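You operate a simulated robot arm through the tools that you are given. There is no shell and no other tool. Be economical: measure what you need, move in short steps, check, and stop when the job is done.

Carry out the task below with a simulated robot arm. There is one attempt and no reset: what you move stays moved.

TASK
Ready the small winder for bobbin 57 from the small rack.
Fine: bobbin in the winder's bobbin cup, cream wax ring in its dish, small grey cover over it, brown tube clamped, knob on FAST.

Only the result counts: the job must be done as asked and must still hold three seconds after the hand-in. Knocking over, shifting, dropping, spilling or breaking anything else fails it. Lids that push on must go on centred and level and be pressed home; caps that screw on are set level and turned clockwise until they are tight.

THE ROBOT
A 7-joint arm with a two-finger parallel gripper, fixed in place. Base frame: the origin is at the foot of the arm, x ahead of it, y to its left, z up; the work surface is at about z = 0. Lengths are in mm, angles in rad, forces in N, time in s.
With the tool pointing down near the work surface it reaches from about 240 to 620 mm from the base axis. Its first joint turns from -1.152 to 1.152 rad. Payload 2.6 kg.
The tool frame sits at the grasp point between the pads (the TCP): z along the fingers, y along the line on which they close. The tips reach 30 mm beyond it. Largest opening 94 mm; finger width 28, thickness 10; the body of the gripper, 50 by 96 mm, starts 55 mm behind the TCP.
Orientation is that of the tool frame in the base frame, as [roll, pitch, yaw] about the fixed x, y, z axes, in that order (R = Rz(yaw) Ry(pitch) Rx(roll)). With the fingers straight down and closing along the base's y, the tool's x points along the base's -x, its y along +y and its z along -z.

THE INTERFACE
- The arm moves only by the tool arm_command. Its argument "targets" is a list of rows, each a list of 3 entries, a list of its own where there are three numbers: the shift along the base's x, y, z in units of 25 mm (1.0 is 25 mm), then the turn, a rotation vector about the base's x, y, z in units of 8 degrees (1.0 is 8 degrees), then the finger opening in mm, from 0 to 94. In form: [[[x, y, z], [rx, ry, rz], hand], ...]. A call has 1 to 12 rows; each row shifts and turns the commanded pose from where the row before left it. A call with a number of a shift or a turn outside -1 to 1 is refused whole. Each row takes 0.2 s and may step no farther than 50 mm and 0.15 rad from the row before; otherwise, or with a gripper value out of range, the whole call is refused. A pose out of reach is approached as far as the arm can. The call stops where the force on the tool passes 40 N (or 10 N more than at its start, if that is more) or the arm is blocked; 0.2 s more then pass. The fingers move at their own pace (about 72 mm/s each) and stop on an object; they squeeze with about 20 N. The grip force told is the motor's: it shows also when the fingers shut on nothing. Time passes only in rows, and 0.2 s behind the last, so rows that do not move let the fingers close. It gives the time, the measured TCP pose, the force on the tool (base axes), the opening and the grip force at its end, in the units of the frame above (readings bear some noise), with the torque about the TCP (base axes, N m) and any sound that the robot's microphone picked up.
- Cameras (640 x 400 px; columns grow to the right, rows downward): "scene" is fixed at [35.3, 413.6, 579.7]; the picture's right is [-0.90, -0.43, 0.00], its down [-0.22, 0.46, -0.86] and it looks along [0.37, -0.78, -0.51] (base axes); focal length 250 px, centre (320, 200). "wrist" rides on the gripper at [76, 14, -103] in the tool frame; the picture's right is [-0.18, 0.98, 0.00], its down [-0.75, -0.14, -0.64] and it looks along [-0.63, -0.12, 0.77] (tool axes); focal length 243 px, centre (320, 200). There is no depth. A picture from a camera that has moved, and an enlarged one, comes with that camera's place and axes in the base frame and with its lens. The place of the scene camera against the robot may be out by one fixed shift of up to 25 mm in any direction.
- camera(camera): a new picture of that camera. The clock stands still meanwhile.
- close_up(camera, box): a new picture of the part [left, top, right, bottom] of that camera's present view, enlarged. The clock stands still meanwhile.
- job_done(): hands the job in; it is judged then, once.

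Work in short steps. Places have to be worked out from the pictures, the camera data and where the tool is seen: move nearer, look again, correct. Check each grasp and each placing, and mend what went wrong. You have 120 turns and 64 pictures in all, those below and enlarged ones among them. Open the gripper and draw the arm clear of the work before you hand the job in, unless the task says otherwise; then end with one line.

The tools are called after "Call:" as name(argument=value, ...) on one line, values as JSON. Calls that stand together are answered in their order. arm_command: Moves the arm, as the interface text tells. Its arguments: {"type":"object","properties":{"targets":{"type":"array"}},"required":["targets"]} The other tools are called the same way: camera (camera) takes a picture; close_up (camera, box) takes an enlarged picture of a part of a camera's view; job_done () hands the job in.

At the start:

```text
clock: 0.0
ee_pos: [215.8, -202.0, 475.3]
tcp_rot: [3.141, 0.001, 3.14]
wrist_force: [0.3, 0.5, -0.2]
moment: [-0.01, -0.02, -0.03]
finger_gap: 94.1
grip_force: 0.1
```

scene: 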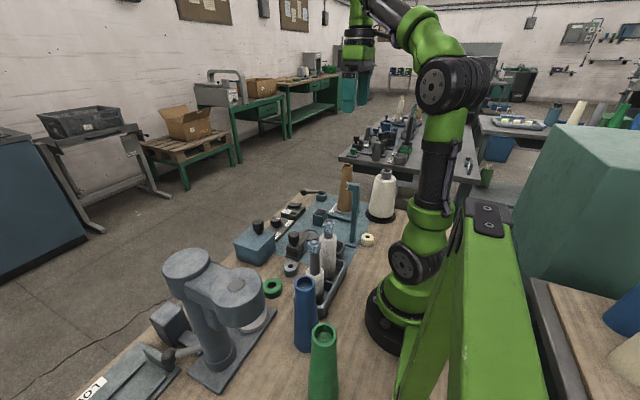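
wrist: 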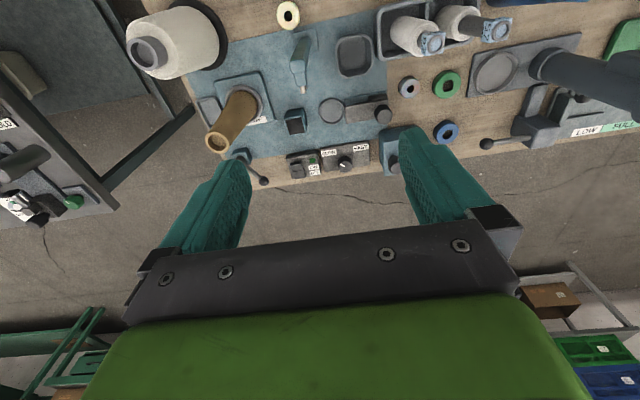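

I start by enlarging the wrist and scene views to identify parts.

Call:
close_up(camera="wrist", box=[120, 0, 400, 190])

Call:
close_up(camera="wrist", box=[360, 0, 640, 190])

Call:
close_up(camera="scene", box=[220, 150, 420, 330])

```text
2.11 times, centred on (260, 95) of wrist
camera zoom: at [137.3, -189.1, 578.2], right [0.18, 0.98, 0.0], down [0.75, -0.14, 0.64], along [0.63, -0.12, -0.77], focal length 511 px, centre (446, 421)
```

zoom: 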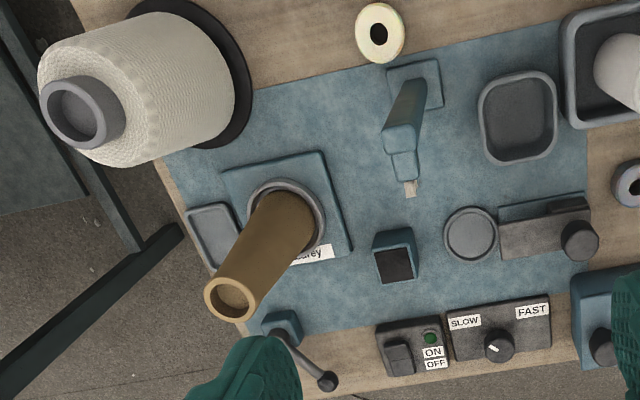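

```text
2.11 times, centred on (500, 95) of wrist
camera zoom: at [137.3, -189.1, 578.2], right [0.18, 0.98, 0.0], down [0.75, -0.14, 0.64], along [0.63, -0.12, -0.77], focal length 511 px, centre (-59, 421)
```

zoom: 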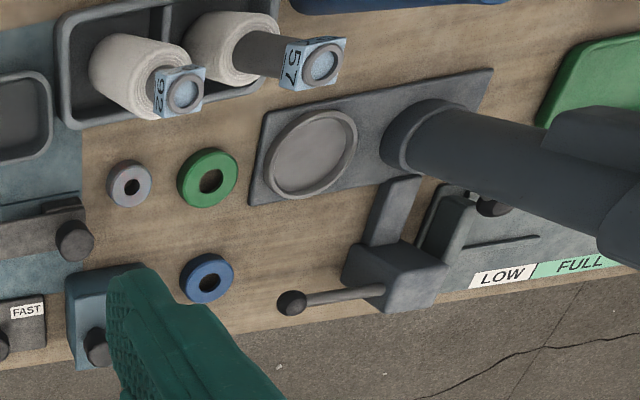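

```text
2.22 times, centred on (320, 240) of scene
camera zoom: at [35.3, 413.6, 579.7], right [-0.9, -0.43, 0.0], down [-0.22, 0.46, -0.86], along [0.37, -0.78, -0.51], focal length 555 px, centre (320, 111)
```

zoom: 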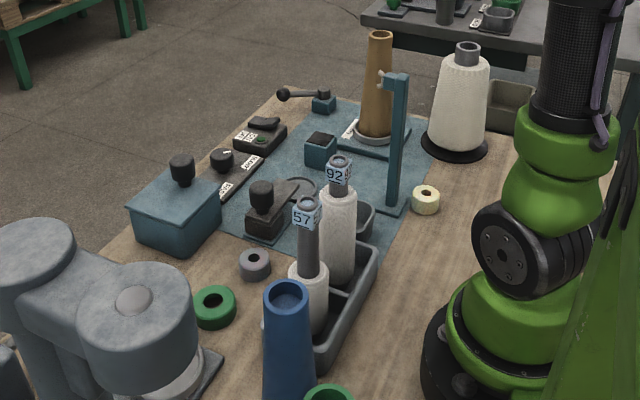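

The mat at about x 150–480, y −450…−100 is the small winder. I lower the arm and shift over it for a nearer view.

Call:
arm_command(targets=[[[0, -0.5, -1], [0, 0, 0], 94], [[0, -0.5, -1], [0, 0, 0], 94], [[0, -0.5, -1], [0, 0, 0], 94], [[0, -0.5, -1], [0, 0, 0], 94], [[0, -0.4, -0.8], [0, 0, 0], 94]])

Call:
camera(camera="wrist")

```text
clock: 1.2
ee_pos: [215.4, -263.9, 355.5]
tcp_rot: [-3.14, 0.002, 3.142]
wrist_force: [1.3, -0.2, -0.1]
moment: [-0.01, 0.03, -0.04]
finger_gap: 93.9
grip_force: 0.0
```

```text
58 pictures are left
camera wrist: at [137.4, -250.0, 457.4], right [0.18, 0.98, 0.0], down [0.75, -0.14, 0.64], along [0.63, -0.12, -0.77], focal length 243 px, centre (320, 200)
```

wrist: 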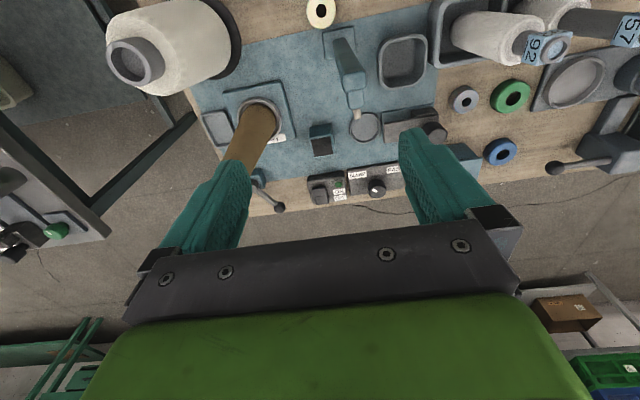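

I tilt the tool so the wrist camera looks straight down on the mat.

Call:
arm_command(targets=[[[0.5, 0, 0], [0, 1, 0], 94], [[0.5, 0, 0], [0, 1, 0], 94], [[0.5, 0, 0], [0, 1, 0], 94], [[0, 0, 0], [0, 1, 0], 94], [[0, 0, 0], [0, 0, 0], 94]])

Call:
close_up(camera="wrist", box=[160, 0, 480, 200])

```text
clock: 2.4
ee_pos: [253.3, -262.5, 355.7]
tcp_rot: [3.141, -0.558, 3.141]
wrist_force: [1.0, -0.2, 0.1]
moment: [-0.01, -0.01, 0.01]
finger_gap: 94.0
grip_force: 0.1
```

```text
2.00 times, centred on (320, 100) of wrist
camera zoom: at [241.0, -249.1, 483.2], right [0.16, 0.98, -0.1], down [0.98, -0.14, 0.15], along [0.13, -0.12, -0.98], focal length 485 px, centre (320, 400)
```

zoom: 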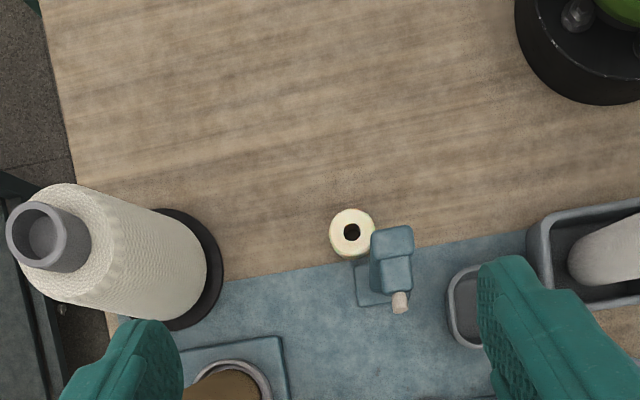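

Now undo the tilt while moving ahead, so the mat's far half comes into the free top half of the picture.

Call:
arm_command(targets=[[[0.8, 0, 0], [0, -1, 0], 94], [[0.8, 0, 0], [0, -1, 0], 94], [[0.8, 0, 0], [0, -1, 0], 94], [[0.6, 0, 0], [0, -1, 0], 94], [[0, 0, 0], [0, 0, 0], 94]])

Call:
camera(camera="wrist")

Call:
close_up(camera="wrist", box=[180, 0, 440, 160])

```text
clock: 3.6
ee_pos: [328.8, -263.4, 355.8]
tcp_rot: [3.141, 0.002, -3.142]
wrist_force: [0.1, 0.3, 0.4]
moment: [0.01, -0.04, -0.04]
finger_gap: 94.1
grip_force: 0.1
```

```text
56 pictures are left
camera wrist: at [250.7, -248.3, 458.9], right [0.18, 0.98, 0.0], down [0.75, -0.14, 0.64], along [0.63, -0.12, -0.77], focal length 243 px, centre (320, 200)
```

wrist: 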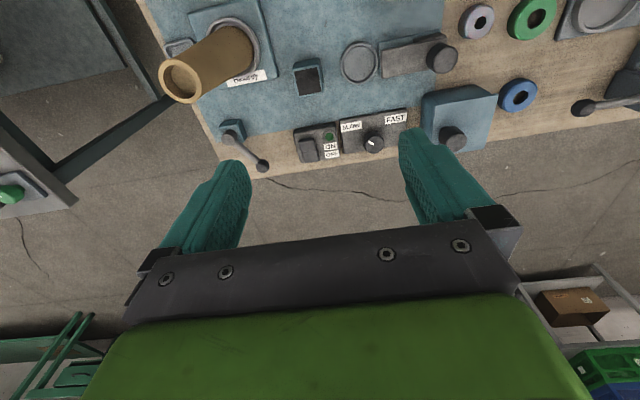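

```text
2.46 times, centred on (310, 80) of wrist
camera zoom: at [250.7, -248.3, 458.9], right [0.18, 0.98, 0.0], down [0.75, -0.14, 0.64], along [0.63, -0.12, -0.77], focal length 597 px, centre (345, 495)
```

zoom: 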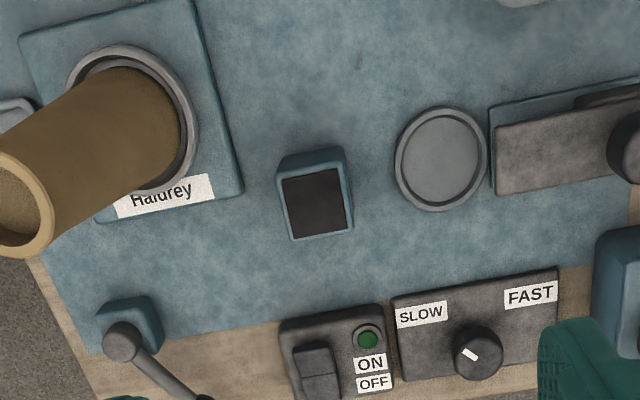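

The knob reads SLOW-ish; the tube stands in a ring plate with a lever clamp beside it. I shift left to look at the grey block, tray and rack.

Call:
arm_command(targets=[[[-0.5, 1, 0], [0, 0, 0], 94], [[-0.5, 1, 0], [0, 0, 0], 94], [[-0.5, 1, 0], [0, 0, 0], 94], [[-0.5, 1, 0], [0, 0, 0], 94], [[-0.5, 1, 0], [0, 0, 0], 94], [[0, 0, 0], [0, 0, 0], 94]])

Call:
close_up(camera="wrist", box=[180, 0, 400, 140])

Call:
close_up(camera="wrist", box=[340, 0, 640, 190])

```text
clock: 5.0
ee_pos: [265.3, -138.0, 354.5]
tcp_rot: [3.141, 0.001, 3.142]
wrist_force: [0.3, -0.6, -0.9]
moment: [-0.02, -0.03, 0.01]
finger_gap: 93.9
grip_force: 0.0
```

```text
2.86 times, centred on (290, 70) of wrist
camera zoom: at [187.2, -124.5, 457.2], right [0.18, 0.98, 0.0], down [0.75, -0.14, 0.64], along [0.63, -0.12, -0.77], focal length 693 px, centre (406, 571)
```

zoom: 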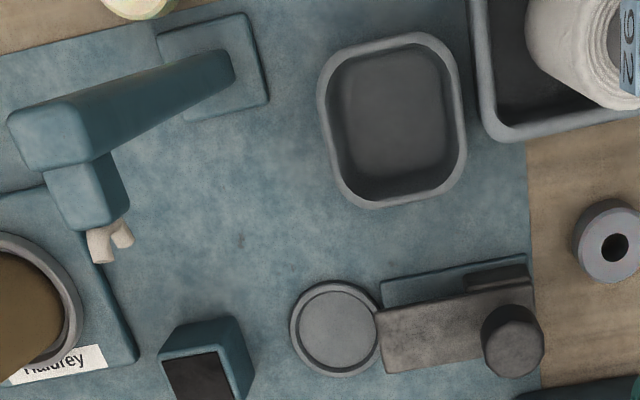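

```text
2.11 times, centred on (490, 95) of wrist
camera zoom: at [187.2, -124.5, 457.2], right [0.18, 0.98, 0.0], down [0.75, -0.14, 0.64], along [0.63, -0.12, -0.77], focal length 511 px, centre (-38, 421)
```

zoom: 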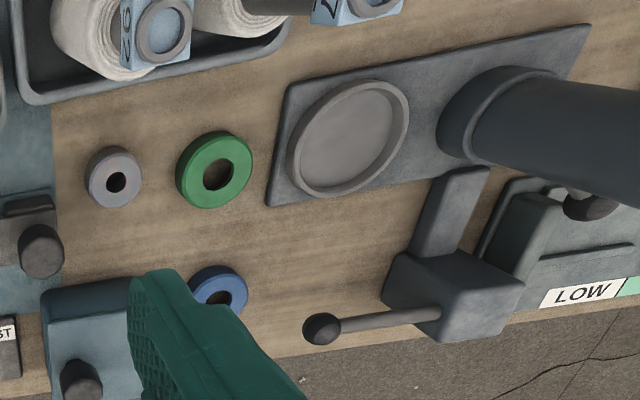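

I enlarge the scene view of the grey block and dish, and the rack.

Call:
close_up(camera="scene", box=[270, 175, 390, 255])

Call:
close_up(camera="scene", box=[225, 195, 345, 275])

```text
5.00 times, centred on (330, 215) of scene
camera zoom: at [35.3, 413.6, 579.7], right [-0.9, -0.43, 0.0], down [-0.22, 0.46, -0.86], along [0.37, -0.78, -0.51], focal length 1248 px, centre (270, 125)
```

zoom: 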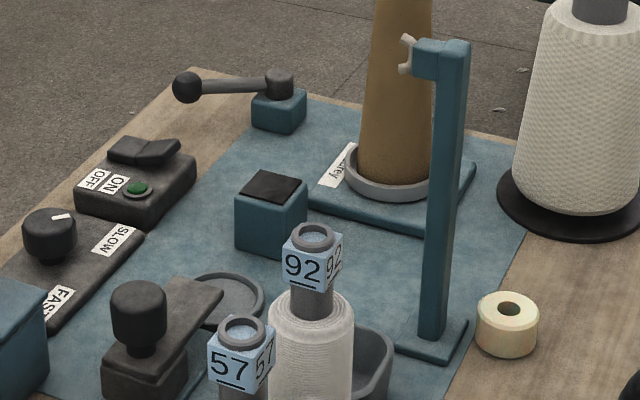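

```text
5.00 times, centred on (285, 235) of scene
camera zoom: at [35.3, 413.6, 579.7], right [-0.9, -0.43, 0.0], down [-0.22, 0.46, -0.86], along [0.37, -0.78, -0.51], focal length 1248 px, centre (495, 25)
```

zoom: 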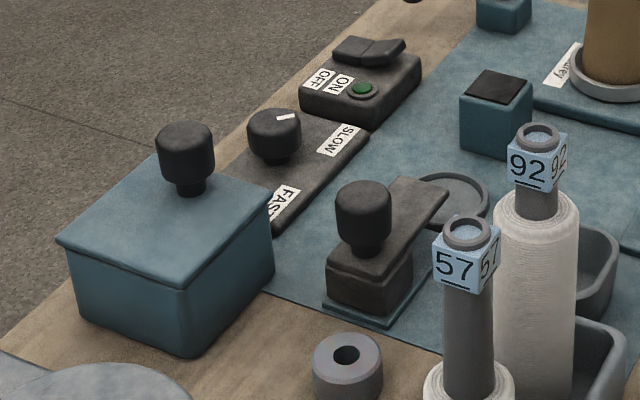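

The grey slab with a knob near the dish might slide or lift; I go lower for a closer look at it.

Call:
arm_command(targets=[[[0.6, 0.4, -1], [0, 0, 0], 94], [[0.4, 0.4, -1], [0, 0, 0], 94], [[0.4, 0, -1], [0, 0, 0], 94], [[0, 0, -1], [0, 0, 0], 94], [[0, 0, -0.6], [0, 0, 0], 94], [[0, 0, 0], [0, 0, 0], 94]])

Call:
camera(camera="wrist")

```text
clock: 6.4
ee_pos: [300.3, -116.9, 240.3]
tcp_rot: [3.138, 0.001, -3.14]
wrist_force: [-0.4, 0.0, 0.1]
moment: [0.0, -0.01, 0.0]
finger_gap: 93.9
grip_force: 0.1
```

```text
50 pictures are left
camera wrist: at [221.7, -103.7, 342.1], right [0.18, 0.98, 0.0], down [0.75, -0.14, 0.64], along [0.63, -0.12, -0.77], focal length 243 px, centre (320, 200)
```

wrist: 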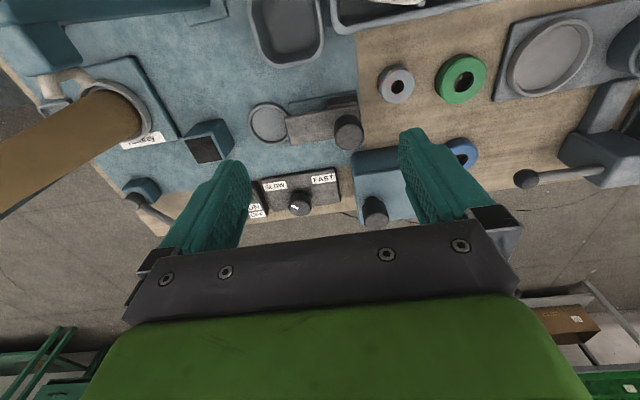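

Call:
close_up(camera="wrist", box=[220, 80, 400, 225])

Call:
close_up(camera="wrist", box=[0, 60, 240, 240])

```text
2.76 times, centred on (310, 152) of wrist
camera zoom: at [221.7, -103.7, 342.1], right [0.18, 0.98, 0.0], down [0.75, -0.14, 0.64], along [0.63, -0.12, -0.77], focal length 669 px, centre (348, 331)
```

zoom: 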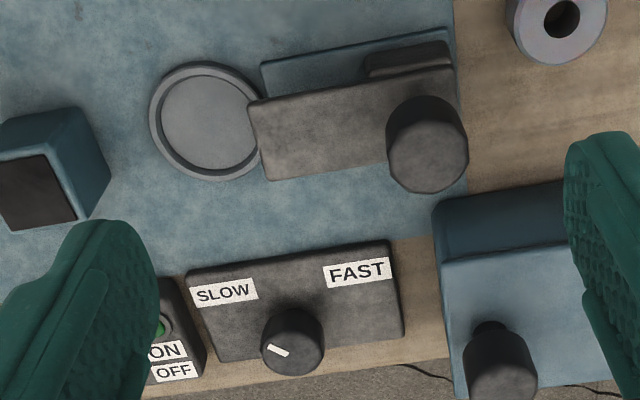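

```text
2.22 times, centred on (120, 150) of wrist
camera zoom: at [221.7, -103.7, 342.1], right [0.18, 0.98, 0.0], down [0.75, -0.14, 0.64], along [0.63, -0.12, -0.77], focal length 539 px, centre (764, 311)
```

zoom: 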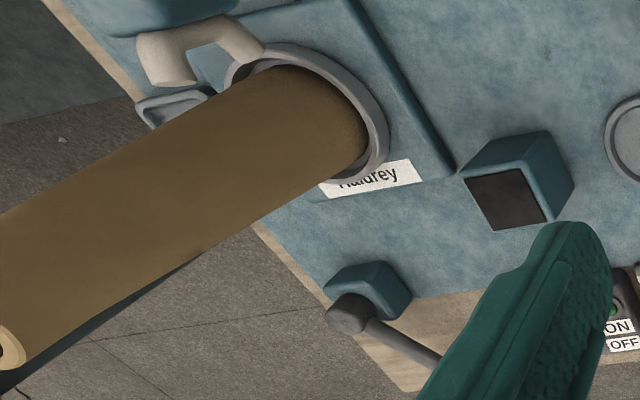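

The round dish (345,−200) next to the sliding slab fits the wax ring, the deep tray (242,−139) fits as bobbin cup, and the knob at about (475,−186) points to SLOW. I move above the knob first to refine its place.

Call:
arm_command(targets=[[[1, -0.4, 0], [0, 0, 0], 70], [[1, -0.4, 0], [0, 0, 0], 70], [[1, -0.4, -0.5], [0, 0, 0], 70], [[1, -0.4, -0.8], [0, 0, 0], 70], [[1, -0.4, -0.8], [0, 0, 0], 70], [[1, -0.4, -0.8], [0, 0, 0], 70], [[0.8, -0.4, -0.7], [0, 0, 0], 70], [[0, 0, 0], [0, 0, 0], 70]])

Call:
camera(camera="wrist")

```text
clock: 8.2
ee_pos: [471.5, -188.6, 149.8]
tcp_rot: [3.14, -0.002, -3.141]
wrist_force: [-0.3, 0.0, 0.5]
moment: [0.06, 0.04, 0.02]
finger_gap: 69.9
grip_force: 0.0
```

```text
47 pictures are left
camera wrist: at [394.4, -175.3, 252.6], right [0.18, 0.98, 0.0], down [0.75, -0.14, 0.64], along [0.63, -0.12, -0.77], focal length 243 px, centre (320, 200)
```

wrist: 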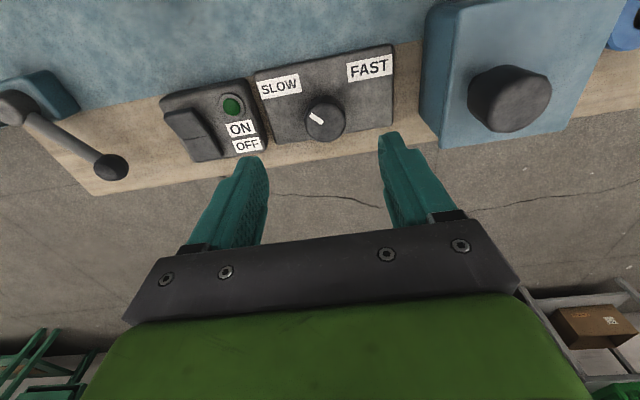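

Knob top is near (476,−186,45) pointing at SLOW; it must turn about 108° clockwise seen from above. I pre-turn the tool +56°, then lower to just over the panel.

Call:
arm_command(targets=[[[0.18, 0.1, -0.2], [0, 0, 1], 66], [[0, 0, -0.2], [0, 0, 1], 66], [[0, 0, -0.2], [0, 0, 1], 66], [[0, 0, -0.2], [0, 0, 1], 66], [[0, 0, -0.4], [0, 0, 1], 66], [[0, 0, -0.4], [0, 0, 1], 66], [[0, 0, -0.4], [0, 0, 1], 66], [[0, 0, 0], [0, 0, 0], 66]])

Call:
camera(camera="wrist")

```text
clock: 10.0
ee_pos: [474.9, -185.6, 102.1]
tcp_rot: [3.141, 0.001, -2.163]
wrist_force: [-0.7, -0.1, 0.5]
moment: [-0.03, -0.02, 0.01]
finger_gap: 66.2
grip_force: 0.0
```

```text
46 pictures are left
camera wrist: at [419.3, -241.9, 203.7], right [-0.71, 0.7, 0.0], down [0.54, 0.55, 0.64], along [0.45, 0.46, -0.77], focal length 243 px, centre (320, 200)
```

wrist: 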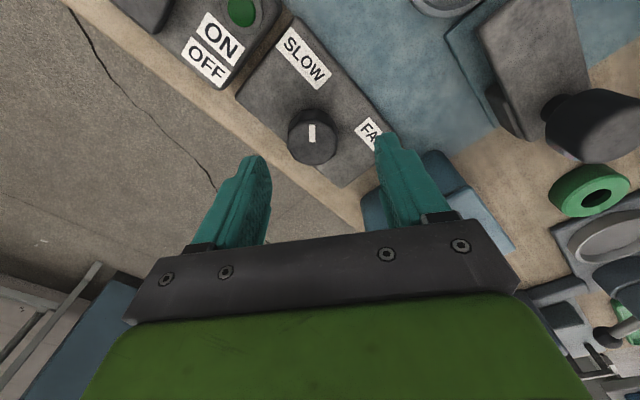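

Knob appears ~4 mm toward −y. I correct, lower to tips at z≈28 and close.

Call:
arm_command(targets=[[[0.06, -0.18, -0.6], [0, 0, 0], 66], [[0, 0, -0.6], [0, 0, 0], 66], [[0, 0, -0.5], [0, 0, 0], 66], [[0, 0, 0], [0, 0, 0], 66]])

Call:
camera(camera="wrist")

```text
clock: 11.0
ee_pos: [477.2, -189.3, 59.5]
tcp_rot: [-3.141, 0.002, -2.166]
wrist_force: [0.3, 0.6, -0.3]
moment: [0.0, -0.02, -0.01]
finger_gap: 66.1
grip_force: 0.1
```

```text
45 pictures are left
camera wrist: at [420.5, -246.1, 161.3], right [-0.71, 0.7, 0.0], down [0.54, 0.55, 0.64], along [0.45, 0.46, -0.77], focal length 243 px, centre (320, 200)
```

wrist: 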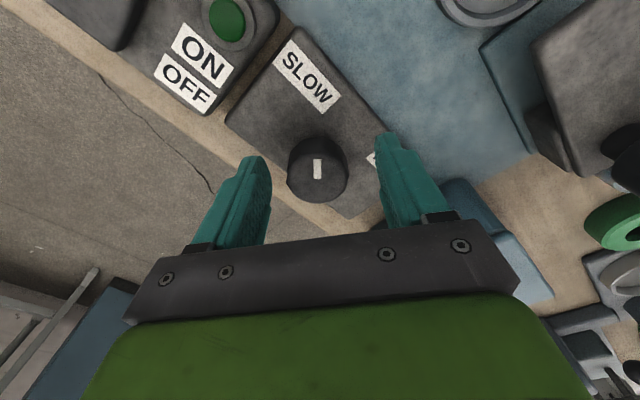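

Knob is centred between the fingers. Close on it.

Call:
arm_command(targets=[[[0, 0, 0], [0, 0, 0], 25], [[0, 0, 0], [0, 0, 0], 25], [[0, 0, 0], [0, 0, 0], 25]])

```text
clock: 11.8
ee_pos: [478.5, -192.0, 59.0]
tcp_rot: [-3.131, 0.0, -2.163]
wrist_force: [29.8, -13.6, -11.4]
moment: [-0.05, 0.3, -0.21]
finger_gap: 37.6
grip_force: 45.2
```

Knob held (37.6 mm) with a side force; I ease the tool towards +x/−y to centre.

Call:
arm_command(targets=[[[0.08, -0.06, 0], [0, 0, 0], 25], [[0, 0, 0], [0, 0, 0], 25]])

```text
clock: 12.4
ee_pos: [478.7, -191.0, 61.1]
tcp_rot: [-3.137, 0.0, -2.166]
wrist_force: [11.0, -8.4, 4.3]
moment: [-0.47, -0.11, -0.06]
finger_gap: 37.6
grip_force: 44.7
```

Better. Turn clockwise (−rz) in small steps.

Call:
arm_command(targets=[[[0.02, -0.03, 0], [0, 0, -0.7], 25], [[0, 0, 0], [0, 0, -0.8], 25], [[0, 0, 0], [0, 0, -0.8], 25], [[0, 0, 0], [0, 0, -0.8], 25]])

```text
clock: 13.1
ee_pos: [477.7, -191.2, 59.2]
tcp_rot: [3.135, 0.001, -2.424]
wrist_force: [-4.6, 2.1, 2.4]
moment: [-0.18, -0.43, 0.01]
finger_gap: 37.5
grip_force: 44.6
stopped in row 3: the force on the tool passed its limit at 43 N (the readings are from after the stop); the commanded pose is now the measured one
```

Call:
arm_command(targets=[[[0, 0, 0], [0, 0, -0.5], 25], [[0, 0, 0], [0, 0, -0.5], 25], [[0, 0, 0], [0, 0, -0.5], 25], [[0, 0, 0], [0, 0, -0.5], 25], [[0, 0, 0], [0, 0, -0.5], 25], [[0, 0, 0], [0, 0, -0.5], 25], [[0, 0, 0], [0, 0, -0.5], 25], [[0, 0, 0], [0, 0, -0.5], 25]])

Call:
camera(camera="wrist")

```text
clock: 14.4
ee_pos: [476.7, -189.5, 59.9]
tcp_rot: [3.127, -0.002, -2.778]
wrist_force: [-4.0, 1.4, 2.7]
moment: [-0.48, -0.32, 0.04]
finger_gap: 37.6
grip_force: 45.4
stopped in row 6: the force on the tool passed its limit at 41 N (the readings are from after the stop); the commanded pose is now the measured one
```

```text
44 pictures are left
camera wrist: at [399.0, -204.6, 162.5], right [-0.18, 0.98, 0.01], down [0.76, 0.13, 0.64], along [0.63, 0.12, -0.77], focal length 243 px, centre (320, 200)
```

wrist: 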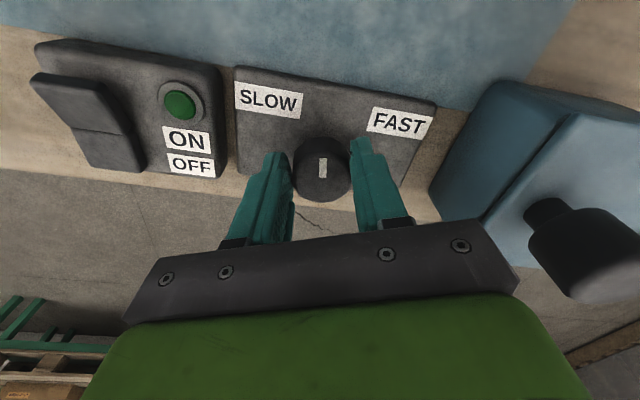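

The knob follows the fingers. I continue turning.

Call:
arm_command(targets=[[[0, 0, 0], [0, 0, -0.6], 25], [[0, 0, 0], [0, 0, -0.6], 25], [[0, 0, 0], [0, 0, -0.6], 25], [[0, 0, 0], [0, 0, -0.6], 25], [[0, 0, 0], [0, 0, -0.6], 25], [[0, 0, 0], [0, 0, -0.6], 25], [[0, 0, 0], [0, 0, -0.6], 25], [[0, 0, 0], [0, 0, -0.6], 25]])

```text
clock: 15.9
ee_pos: [476.3, -185.4, 59.3]
tcp_rot: [3.118, -0.008, 2.987]
wrist_force: [-2.5, 2.7, 1.8]
moment: [-0.59, 0.02, 0.0]
finger_gap: 37.4
grip_force: 44.6
stopped in row 7: the force on the tool passed its limit at 40 N (the readings are from after the stop); the commanded pose is now the measured one
```

Call:
arm_command(targets=[[[0, 0, 0], [0, 0, -0.6], 25], [[0, 0.03, 0], [0, 0, -0.6], 25], [[0, 0, 0], [0, 0, -0.6], 25], [[0, 0.03, 0], [0, 0, -0.6], 25], [[0, 0, 0], [0, 0, -0.6], 25], [[0, 0, 0], [0, 0, -0.6], 25]])

Call:
camera(camera="wrist")

```text
clock: 17.3
ee_pos: [478.6, -183.1, 59.1]
tcp_rot: [3.114, -0.004, 2.485]
wrist_force: [3.4, 9.7, 4.9]
moment: [-0.25, 0.24, 0.58]
finger_gap: 37.6
grip_force: 45.4
```

```text
43 pictures are left
camera wrist: at [423.6, -128.3, 162.6], right [0.75, 0.67, 0.02], down [0.5, -0.59, 0.63], along [0.44, -0.46, -0.77], focal length 243 px, centre (320, 200)
```

wrist: 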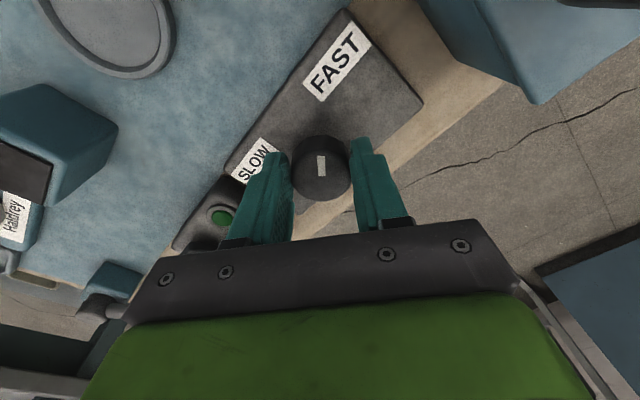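

Turned 94° and the marker almost meets FAST; torque is rising (perhaps the stop). A little more.

Call:
arm_command(targets=[[[0, 0, 0], [0, 0, -0.4], 25], [[0, 0, 0], [0, 0, -0.4], 25], [[0, 0, 0], [0, 0, -0.4], 25], [[0, 0, 0], [0, 0, 0], 25]])

Call:
close_up(camera="wrist", box=[220, 0, 440, 220])

```text
clock: 18.3
ee_pos: [477.2, -180.5, 59.0]
tcp_rot: [3.116, -0.011, 2.322]
wrist_force: [11.9, 16.0, -3.4]
moment: [-0.44, -0.14, 1.1]
finger_gap: 36.7
grip_force: 45.6
```

```text
1.82 times, centred on (330, 110) of wrist
camera zoom: at [433.0, -118.9, 162.8], right [0.84, 0.53, 0.02], down [0.4, -0.66, 0.63], along [0.35, -0.52, -0.78], focal length 441 px, centre (302, 364)
```

zoom: 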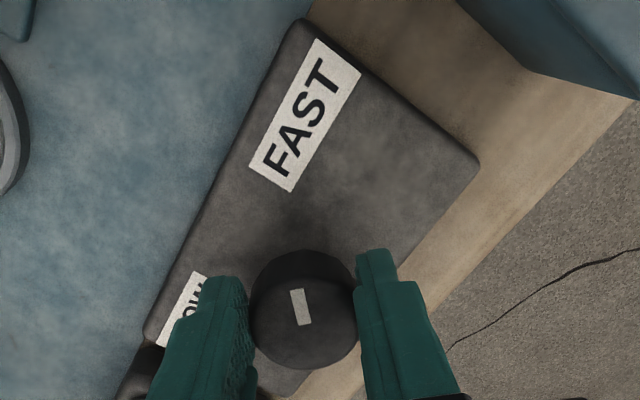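

The knob has reached its stop, marker at FAST. Release and rise.

Call:
arm_command(targets=[[[0, 0, 0], [0, 0, 0], 70], [[0, 0, 0], [0, 0, 0], 70], [[0, 0, 1], [0, 0, 0], 70], [[0, 0, 1], [0, 0, 0], 70], [[0, 0, 1], [0, 0, 0], 70], [[0, 0, 0], [0, 0, 0], 70]])

Call:
camera(camera="wrist")

```text
clock: 19.7
ee_pos: [475.1, -183.0, 134.5]
tcp_rot: [3.119, -0.008, 2.315]
wrist_force: [0.0, -0.7, -1.4]
moment: [-0.01, -0.02, 0.0]
finger_gap: 70.0
grip_force: 0.1
```

```text
41 pictures are left
camera wrist: at [432.0, -121.2, 237.9], right [0.85, 0.53, 0.02], down [0.4, -0.66, 0.63], along [0.35, -0.53, -0.77], focal length 243 px, centre (320, 200)
```

wrist: 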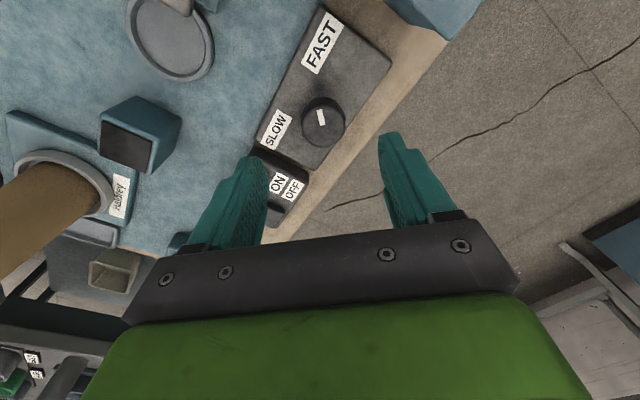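

Knob is on FAST. Next the tube clamp lever at about (416,−450): I move nearer to view it.

Call:
arm_command(targets=[[[-0.1, -1, 0.8], [-0.15, 0.08, 0], 60], [[-0.1, -1, 0.8], [0, 0, 0], 60], [[-0.2, -1, 0.5], [0, 0, 0], 60], [[-0.2, -1, 0], [0, 0, 0], 60], [[-0.2, -0.8, 0], [0, 0, 0], 60], [[0, 0, 0], [0, 0, 0], 60]])

Call:
camera(camera="wrist")

```text
clock: 21.1
ee_pos: [454.8, -304.6, 188.9]
tcp_rot: [3.141, 0.0, 2.317]
wrist_force: [-0.3, 0.0, 0.3]
moment: [0.0, -0.03, -0.03]
finger_gap: 59.7
grip_force: 0.1
```

```text
40 pictures are left
camera wrist: at [411.8, -239.3, 290.8], right [0.85, 0.53, 0.0], down [0.41, -0.65, 0.64], along [0.34, -0.54, -0.77], focal length 243 px, centre (320, 200)
```

wrist: 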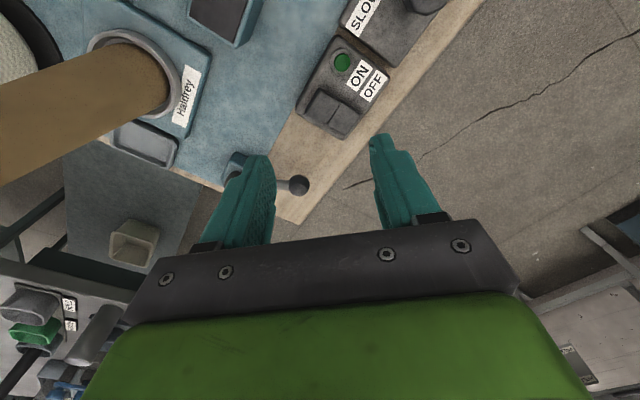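

Call:
close_up(camera="wrist", box=[60, 20, 320, 210])

```text
2.11 times, centred on (190, 115) of wrist
camera zoom: at [411.8, -239.3, 290.8], right [0.85, 0.53, 0.0], down [0.41, -0.65, 0.64], along [0.34, -0.54, -0.77], focal length 511 px, centre (594, 379)
```

zoom: 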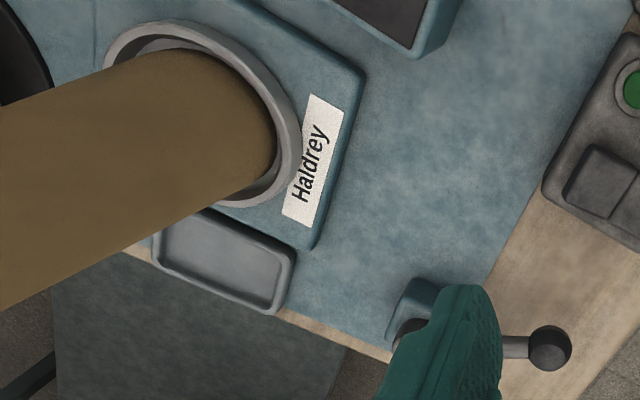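

The tube stands in its ring; the lever's bar points away from it (hub ≈(418,−451), ball ≈(489,−415)). Swinging it counterclockwise towards the tube should clamp. I turn the tool so the fingers straddle the bar, tilted outward for reach.

Call:
arm_command(targets=[[[0, 0, 0], [0, 0, 1], 50], [[0, 0, 0], [0, 0, 1], 50], [[0, 0, 0], [0, 0, 1], 50], [[0, 0, 0], [0, 0, 1], 50], [[0, 0, 0], [0, 0, 1], 50], [[0, 0, 0], [0, 0, 1], 50], [[0, 0, 0], [0, 0, 1], 50], [[0, 0, 0], [0, 0, 1], 50], [[0, 0, 0], [0, 0, 1], 50], [[0, 0, 0], [0, 0, 1], 50]])

Call:
arm_command(targets=[[[0, -0.8, 0], [-0.84, -0.545, 0], 50], [[0, -0.8, 0], [-0.84, -0.545, 0], 50], [[0, -0.8, -0.3], [-0.42, -0.27, 0], 50], [[0, -0.8, -0.4], [0, 0, 0], 50], [[0, -0.8, -0.7], [0, 0, 0], 50], [[0, -0.6, -0.7], [0, 0, 0], 50], [[0, 0, -0.6], [0, 0, 0], 50], [[0, 0, 0], [0, 0, 0], 50]])

Call:
camera(camera="wrist")

```text
clock: 23.3
ee_pos: [457.3, -304.7, 187.2]
tcp_rot: [3.142, 0.0, -2.57]
wrist_force: [-0.2, 0.6, 0.0]
moment: [0.0, 0.01, -0.01]
finger_gap: 50.2
grip_force: 0.0
```

```text
clock: 25.1
ee_pos: [455.4, -420.2, 118.7]
tcp_rot: [-2.793, 0.003, -2.572]
wrist_force: [-0.7, -0.6, 0.1]
moment: [0.0, 0.01, 0.0]
finger_gap: 50.1
grip_force: 0.1
```

```text
38 pictures are left
camera wrist: at [363.7, -420.8, 209.6], right [-0.34, 0.88, -0.34], down [0.59, 0.48, 0.65], along [0.73, 0.03, -0.68], focal length 243 px, centre (320, 200)
```

wrist: 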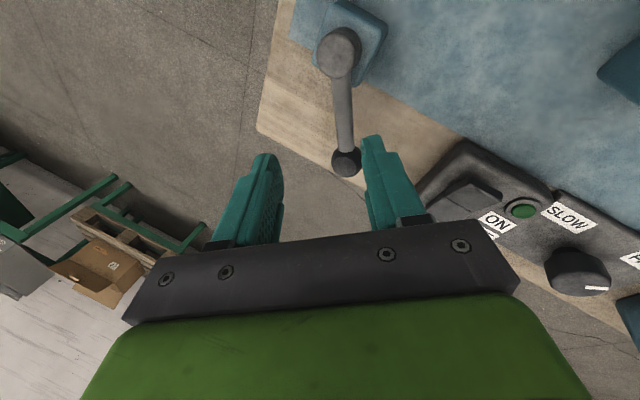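

Bar sits well in line below the fingers. I lower so the fingers straddle it (gap 40).

Call:
arm_command(targets=[[[-0.04, -0.1, -0.7], [0, 0, 0], 42], [[-0.04, -0.1, -0.7], [0, 0, 0], 42], [[0, 0, -0.7], [0, 0, 0], 42], [[0, 0, -0.5], [0, 0, 0], 42], [[0, 0, -0.3], [0, 0, 0], 42], [[0, 0, 0], [0, 0, 0], 42]])

Call:
camera(camera="wrist")

```text
clock: 26.5
ee_pos: [453.9, -425.3, 47.8]
tcp_rot: [-2.793, 0.002, -2.572]
wrist_force: [-0.1, -0.4, 0.3]
moment: [-0.01, -0.01, 0.03]
finger_gap: 41.9
grip_force: 0.0
```

```text
37 pictures are left
camera wrist: at [361.6, -425.9, 139.1], right [-0.34, 0.88, -0.34], down [0.59, 0.48, 0.65], along [0.73, 0.03, -0.68], focal length 243 px, centre (320, 200)
```

wrist: 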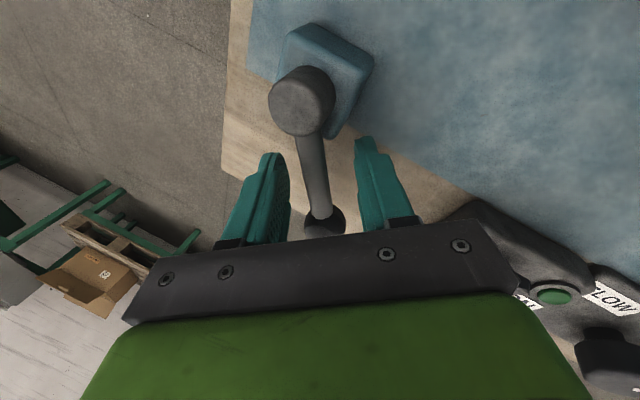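

Bar is between the fingers. I sweep counterclockwise around the hub in small arcs, checking force.

Call:
arm_command(targets=[[[-0.15, 0.2, 0], [0, 0, 1], 42], [[-0.18, 0.18, 0], [0, 0, 1], 42], [[-0.2, 0.15, 0], [0, 0, 1], 42], [[-0.22, 0.12, 0], [0, 0, 1], 42], [[0, 0, 0], [0, 0, 0], 42]])

Call:
camera(camera="wrist")

```text
clock: 27.7
ee_pos: [435.4, -408.8, 48.3]
tcp_rot: [-2.792, 0.001, -2.01]
wrist_force: [0.2, -0.4, -0.1]
moment: [0.0, 0.01, -0.02]
finger_gap: 42.2
grip_force: 0.2
```

```text
36 pictures are left
camera wrist: at [357.6, -457.4, 138.7], right [-0.76, 0.56, -0.34], down [0.24, 0.72, 0.65], along [0.61, 0.41, -0.68], focal length 243 px, centre (320, 200)
```

wrist: 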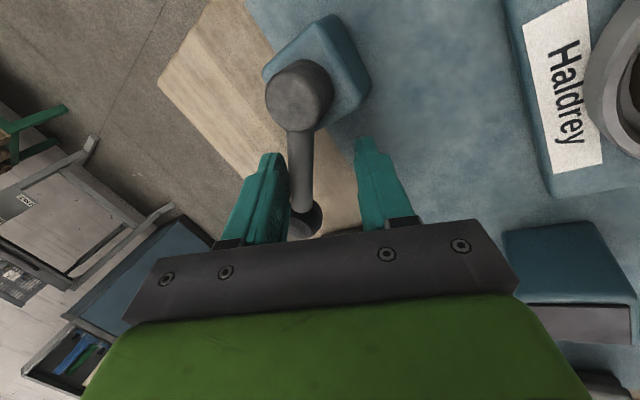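

The lever swings freely with the finger. I level the tool and continue the arc.

Call:
arm_command(targets=[[[0, 0, 0], [0.42, 0.91, 0], 42], [[0, 0, 0], [0.42, 0.91, 0], 42], [[0, 0, 0], [0.21, 0.455, 0], 42], [[-0.235, 0.09, 0], [0, 0, 1], 42], [[-0.25, 0.06, 0], [0, 0, 1], 42], [[-0.255, 0.025, 0], [0, 0, 1], 42], [[-0.25, -0.01, 0], [0, 0, 1], 42], [[0, 0, 0], [0, 0, 0], 42]])

Call:
camera(camera="wrist")

```text
clock: 29.5
ee_pos: [411.8, -404.5, 48.5]
tcp_rot: [3.141, -0.002, -1.451]
wrist_force: [0.6, 0.3, 0.0]
moment: [0.02, 0.02, -0.02]
finger_gap: 42.3
grip_force: 0.0
```

```text
35 pictures are left
camera wrist: at [404.5, -481.7, 150.0], right [-1.0, 0.07, 0.0], down [0.05, 0.77, 0.64], along [0.04, 0.64, -0.77], focal length 243 px, centre (320, 200)
```

wrist: 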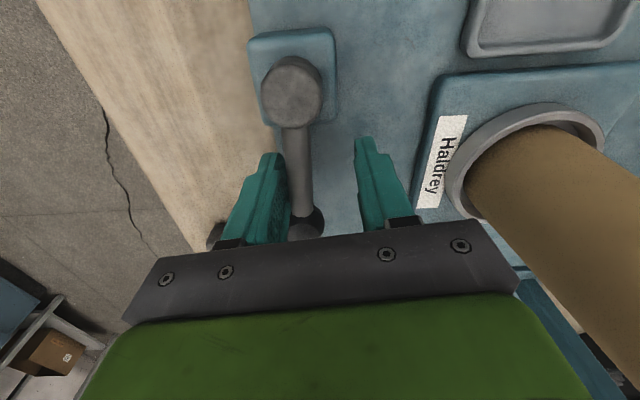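

Still free. Continue 32° more.

Call:
arm_command(targets=[[[-0.255, -0.04, 0], [0, 0, 1], 42], [[-0.25, -0.075, 0], [0, 0, 1], 42], [[-0.23, -0.11, 0], [0, 0, 1], 42], [[-0.215, -0.14, 0], [0, 0, 1], 42], [[0, 0, 0], [0, 0, 0], 42]])

Call:
camera(camera="wrist")

```text
clock: 30.3
ee_pos: [401.3, -408.0, 49.1]
tcp_rot: [-3.132, -0.024, -1.048]
wrist_force: [18.4, -4.3, -6.6]
moment: [-0.21, -0.06, -0.55]
finger_gap: 49.9
grip_force: 7.4
out of reach, approached as far as the arm can: row 4
stopped in row 4: the force on the tool passed its limit at 47 N (the readings are from after the stop); the commanded pose is now the measured one
```

```text
34 pictures are left
camera wrist: at [422.2, -480.1, 152.4], right [-0.94, -0.33, -0.02], down [-0.27, 0.73, 0.63], along [-0.2, 0.59, -0.78], focal length 243 px, centre (320, 200)
```

wrist: 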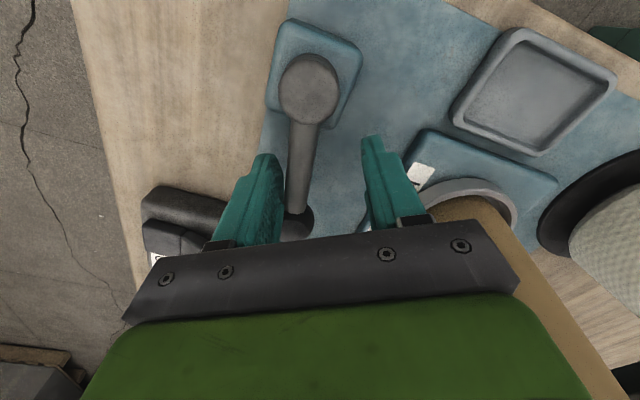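

The lever met resistance about 75° on. To make sure it's the lever's own stop, I unwind the wrist yaw a bit and push again by translation.

Call:
arm_command(targets=[[[0.1, 0, 0], [0, 0, -1], 42], [[0, 0, 0], [0, 0, -1], 42], [[-0.1, 0, 0], [0, 0, 0], 42], [[-0.15, 0, 0], [0, 0, 0], 42], [[-0.15, -0.05, 0], [0, 0, 0], 42], [[-0.15, -0.05, 0], [0, 0, 0], 42], [[-0.15, -0.05, 0], [0, 0, 0], 42], [[-0.15, -0.05, 0], [0, 0, 0], 42]])

Call:
camera(camera="wrist")

```text
clock: 31.9
ee_pos: [392.8, -408.2, 50.5]
tcp_rot: [-3.117, -0.019, -1.319]
wrist_force: [20.3, 3.5, -0.4]
moment: [-0.28, -0.28, -0.34]
finger_gap: 53.6
grip_force: 10.6
stopped in row 8: the force on the tool passed its limit at 41 N (the readings are from after the stop); the commanded pose is now the measured one
```

```text
33 pictures are left
camera wrist: at [393.0, -483.6, 154.5], right [-1.0, -0.07, -0.03], down [-0.07, 0.77, 0.63], along [-0.02, 0.63, -0.78], focal length 243 px, centre (320, 200)
```

wrist: 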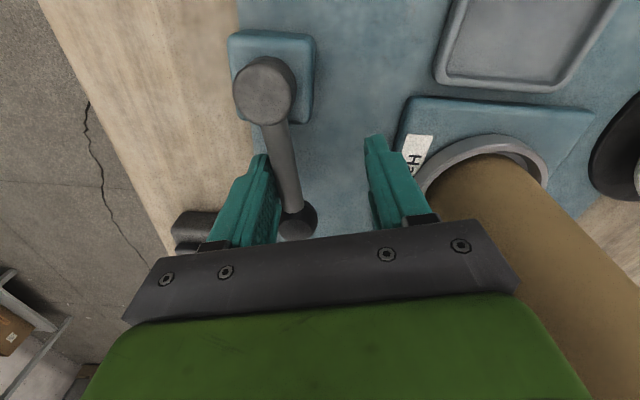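

Firm stop at about 72° of travel: the lever is at its end. Open and rise straight.

Call:
arm_command(targets=[[[0.05, 0, 0], [0, 0, 0], 62], [[0.1, 0, 0], [0, 0, 0], 62], [[0, 0, 1], [0, 0, 0], 62], [[0, 0, 1], [0, 0, 0], 62], [[0, 0, 1], [0, 0, 0], 62], [[0, 0, 1], [0, 0, 0], 62], [[0, 0, 1], [0, 0, 0], 62], [[0, 0, 1], [0, 0, 0], 62], [[0, 0, 1], [0, 0, 0], 62], [[0, 0, 1], [0, 0, 0], 62], [[0, 0, 0], [0, 0, 0], 62]])

Call:
camera(camera="wrist")

```text
clock: 34.3
ee_pos: [392.3, -409.5, 215.6]
tcp_rot: [-3.124, -0.021, -1.326]
wrist_force: [0.3, -0.2, 0.2]
moment: [0.02, -0.01, 0.03]
finger_gap: 62.0
grip_force: 0.0
out of reach, approached as far as the arm can: row 9, 10
```

```text
32 pictures are left
camera wrist: at [392.5, -486.4, 319.9], right [-1.0, -0.06, -0.02], down [-0.06, 0.78, 0.63], along [-0.02, 0.63, -0.78], focal length 243 px, centre (320, 200)
```

wrist: 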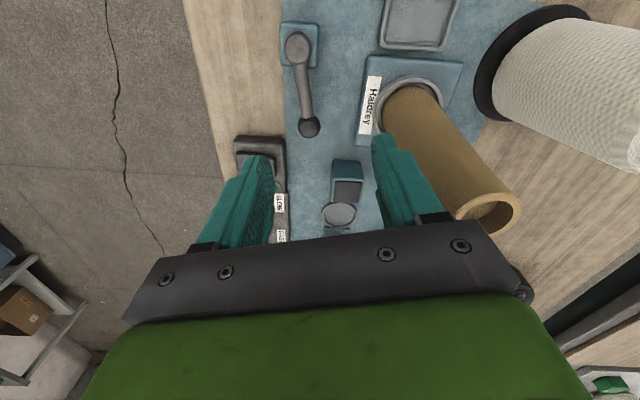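

Lever stays put, tube upright. I move clear towards +y, unwinding the wrist.

Call:
arm_command(targets=[[[0.2, 1, 0], [0, 0, -1], 62], [[0.2, 1, 0], [0, 0, -1], 62], [[0, 1, 0.3], [0, 0, -1], 62], [[0, 1, 0.5], [0, 0, -1], 62], [[0, 0.5, 1], [0, 0, -1], 62], [[0, 0, 1], [0, 0, -1], 62], [[0, 0, 1], [0, 0, -1], 62], [[0, 0, 0.5], [0, 0, -1], 62], [[-0.5, 0.5, 0], [0, 0, -1], 62], [[-0.8, 0.5, 0], [0, 0, -1], 62], [[-0.8, 0.5, 0], [0, 0, -1], 62], [[-0.8, 0, 0], [0, 0, -1], 62]])

```text
clock: 36.9
ee_pos: [329.9, -257.5, 324.4]
tcp_rot: [-3.126, -0.021, -3.002]
wrist_force: [0.7, 0.5, 0.4]
moment: [0.02, 0.0, 0.03]
finger_gap: 61.9
grip_force: 0.1
```

Now to the cream ring at about (154,−252). I level the tool, move over it high, and look.

Call:
arm_command(targets=[[[-1, 0, 0], [0.13, -0.13, -1], 80], [[-1, 0, 0], [0, 0, 0], 80], [[-1, 0, 0], [0, 0, 0], 80], [[-1, 0, 0], [0, 0, 0], 80], [[-1, 0, 0], [0, 0, 0], 80], [[-1, 0, 0], [0, 0, 0], 80], [[-1, 0, 0], [0, -1, 0], 80], [[0, 0, 0], [0, -1, 0], 80], [[0, 0, 0], [0, -0.5, 0], 80], [[0, 0, 0], [0, 0, 0], 80]])

Call:
camera(camera="wrist")

```text
clock: 39.1
ee_pos: [155.8, -259.5, 323.3]
tcp_rot: [-3.141, 0.348, -3.139]
wrist_force: [-0.6, 0.4, -0.7]
moment: [0.0, 0.03, 0.04]
finger_gap: 80.1
grip_force: 0.2
```

```text
31 pictures are left
camera wrist: at [47.4, -246.2, 393.2], right [0.17, 0.98, 0.06], down [0.49, -0.14, 0.86], along [0.86, -0.12, -0.5], focal length 243 px, centre (320, 200)
```

wrist: 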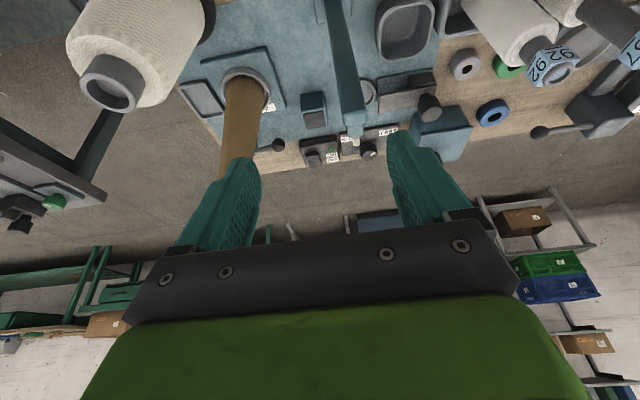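

Ring is below the camera; earlier views agree on (153,−252). I descend tilted away from the post and look again nearer.

Call:
arm_command(targets=[[[-0.3, 0.1, -1], [0, 0, 0], 80], [[-0.3, 0.1, -1], [0, 0, 0], 80], [[-0.2, 0.1, -1], [0, 0, 0], 80], [[0, 0, -1], [0, 0, 0], 80], [[0, 0, -1], [0, 0, 0], 80], [[0, 0, -1], [0, 0, 0], 80], [[0, 0, -1], [0, 0, 0], 80], [[0, 0, -1], [0, 0, 0], 80], [[0, 0, 0], [0, 0, 0], 80]])

Call:
camera(camera="wrist")

```text
clock: 41.1
ee_pos: [135.4, -250.9, 122.9]
tcp_rot: [-3.14, 0.348, -3.14]
wrist_force: [0.3, -0.3, 0.2]
moment: [0.01, -0.02, -0.01]
finger_gap: 80.1
grip_force: 0.1
```

```text
30 pictures are left
camera wrist: at [26.1, -237.7, 192.8], right [0.17, 0.98, 0.06], down [0.49, -0.14, 0.86], along [0.85, -0.12, -0.51], focal length 243 px, centre (320, 200)
```

wrist: 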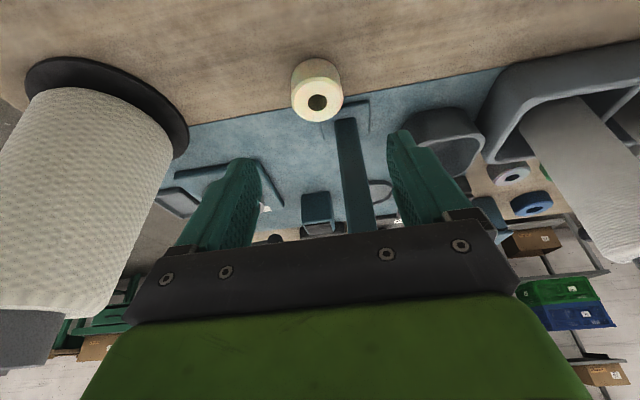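

Ring confirmed at (152,−252). Lower around it.

Call:
arm_command(targets=[[[0.1, -0.02, -0.9], [0, 0, 0], 64], [[0.1, -0.02, -0.9], [0, 0, 0], 64], [[0.1, 0, -0.9], [0, 0, 0], 64], [[0.1, 0, -0.7], [0, 0, 0], 64], [[0, 0, 0], [0, 0, 0], 64]])

Call:
camera(camera="wrist")

```text
clock: 42.3
ee_pos: [145.2, -251.8, 37.1]
tcp_rot: [3.141, 0.348, -3.138]
wrist_force: [-0.6, 0.1, 1.1]
moment: [-0.03, 0.03, 0.0]
finger_gap: 64.0
grip_force: 0.1
```

```text
29 pictures are left
camera wrist: at [36.9, -238.8, 107.4], right [0.17, 0.98, 0.06], down [0.49, -0.14, 0.86], along [0.86, -0.12, -0.51], focal length 243 px, centre (320, 200)
```

wrist: 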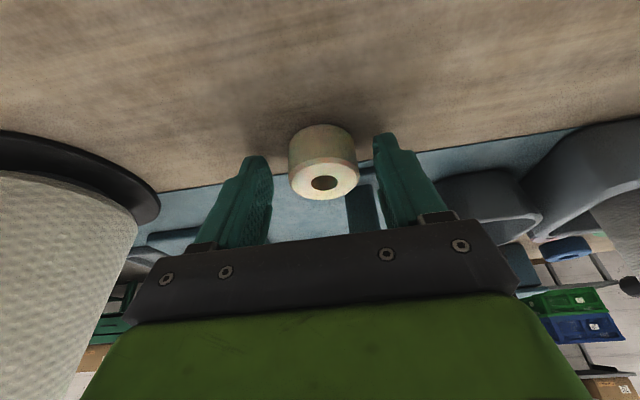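

Centred. Close and lift.

Call:
arm_command(targets=[[[0, 0, 0], [0, 0, 0], 30], [[0, 0, 0], [0, 0, 0], 30], [[0, 0, 0], [0, 0, 0], 30], [[0, 0, 0.3], [0, 0, 0], 30]])

```text
clock: 43.3
ee_pos: [145.5, -252.4, 46.4]
tcp_rot: [3.141, 0.349, -3.138]
wrist_force: [-0.7, -0.3, -0.2]
moment: [0.02, 0.02, 0.01]
finger_gap: 40.1
grip_force: 20.5
```

Ring held (40.1 mm). Lift straight up above the post.

Call:
arm_command(targets=[[[0, 0, 1], [0, 0, 0], 30], [[0, 0, 1], [0, 0, 0], 30], [[0, 0, 1], [0, 0, 0], 30], [[0, 0, 1], [0, 0, 0], 30], [[0, 0, 1], [0, 0, 0], 30], [[0, 0, 1], [0, 0, 0], 30], [[0, 0, 1], [0, 0, 0], 30], [[0, 0, 1], [0, 0, 0], 30], [[0, 0, 1], [0, 0, 0], 30], [[0, 0, 1], [0, 0, 0], 30], [[0, 0, 1], [0, 0, 0], 30], [[0, 0, 0.6], [0, 0, 0], 30]])

Call:
arm_command(targets=[[[0.8, 0.2, 0], [0, 1, 0], 30], [[0.8, 0.2, 0], [0, 1, 0], 30], [[0.8, 0.2, 0], [0, 0.5, 0], 30], [[0.8, 0.2, 0], [0, 0, -1], 30], [[0.8, 0.2, 0], [0, 0, -1], 30], [[0.8, 0.2, 0], [0, 0, -1], 30], [[0.8, 0.2, 0], [0, 0, -1], 30], [[0.8, 0.2, 0], [0, 0, -1], 30], [[0.8, 0.2, 0], [0, 0, -1], 30], [[0.8, 0.2, 0], [0, 0, -1], 30], [[0, 0, 0], [0, 0, -1], 30], [[0, 0, 0], [0, 0, -1], 30]])

Call:
arm_command(targets=[[[0, 0, -1], [0, 0, -1], 30], [[0, 0, -1], [0, 0, -1], 30], [[0, 0, -1], [0, 0, -0.25], 30], [[0, 0, -1], [0, 0, 0], 30], [[0, 0, -1], [0, 0, 0], 30], [[0, 0, -1], [0, 0, 0], 30], [[0, 0, -1], [0, 0, 0], 30], [[0, 0, 0], [0, 0, 0], 30]])

Call:
camera(camera="wrist")

```text
clock: 45.9
ee_pos: [144.3, -253.9, 335.8]
tcp_rot: [-3.141, 0.348, -3.141]
wrist_force: [0.3, -0.3, -0.5]
moment: [0.02, -0.01, 0.0]
finger_gap: 29.9
grip_force: 0.1
```

```text
clock: 48.5
ee_pos: [345.2, -204.8, 335.2]
tcp_rot: [3.141, -0.001, 1.885]
wrist_force: [-0.2, -0.2, 0.7]
moment: [0.0, 0.0, 0.04]
finger_gap: 29.8
grip_force: 0.1
```

```text
clock: 50.3
ee_pos: [345.4, -202.8, 160.1]
tcp_rot: [3.141, 0.001, 1.573]
wrist_force: [0.3, 0.1, 0.1]
moment: [-0.02, 0.04, 0.02]
finger_gap: 30.1
grip_force: 0.1
```

```text
28 pictures are left
camera wrist: at [357.9, -127.3, 262.7], right [0.98, -0.18, 0.0], down [-0.14, -0.75, 0.64], along [-0.12, -0.63, -0.77], focal length 243 px, centre (320, 200)
```

wrist: 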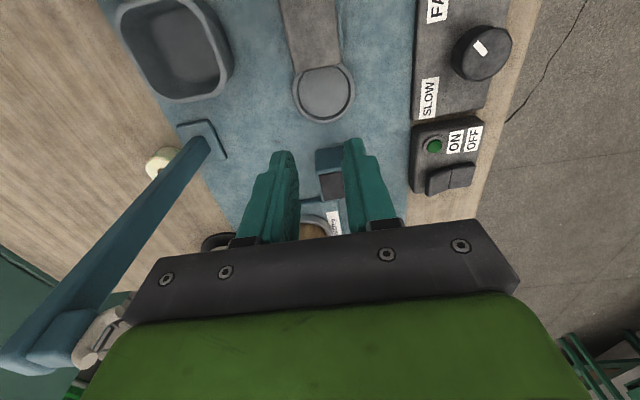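

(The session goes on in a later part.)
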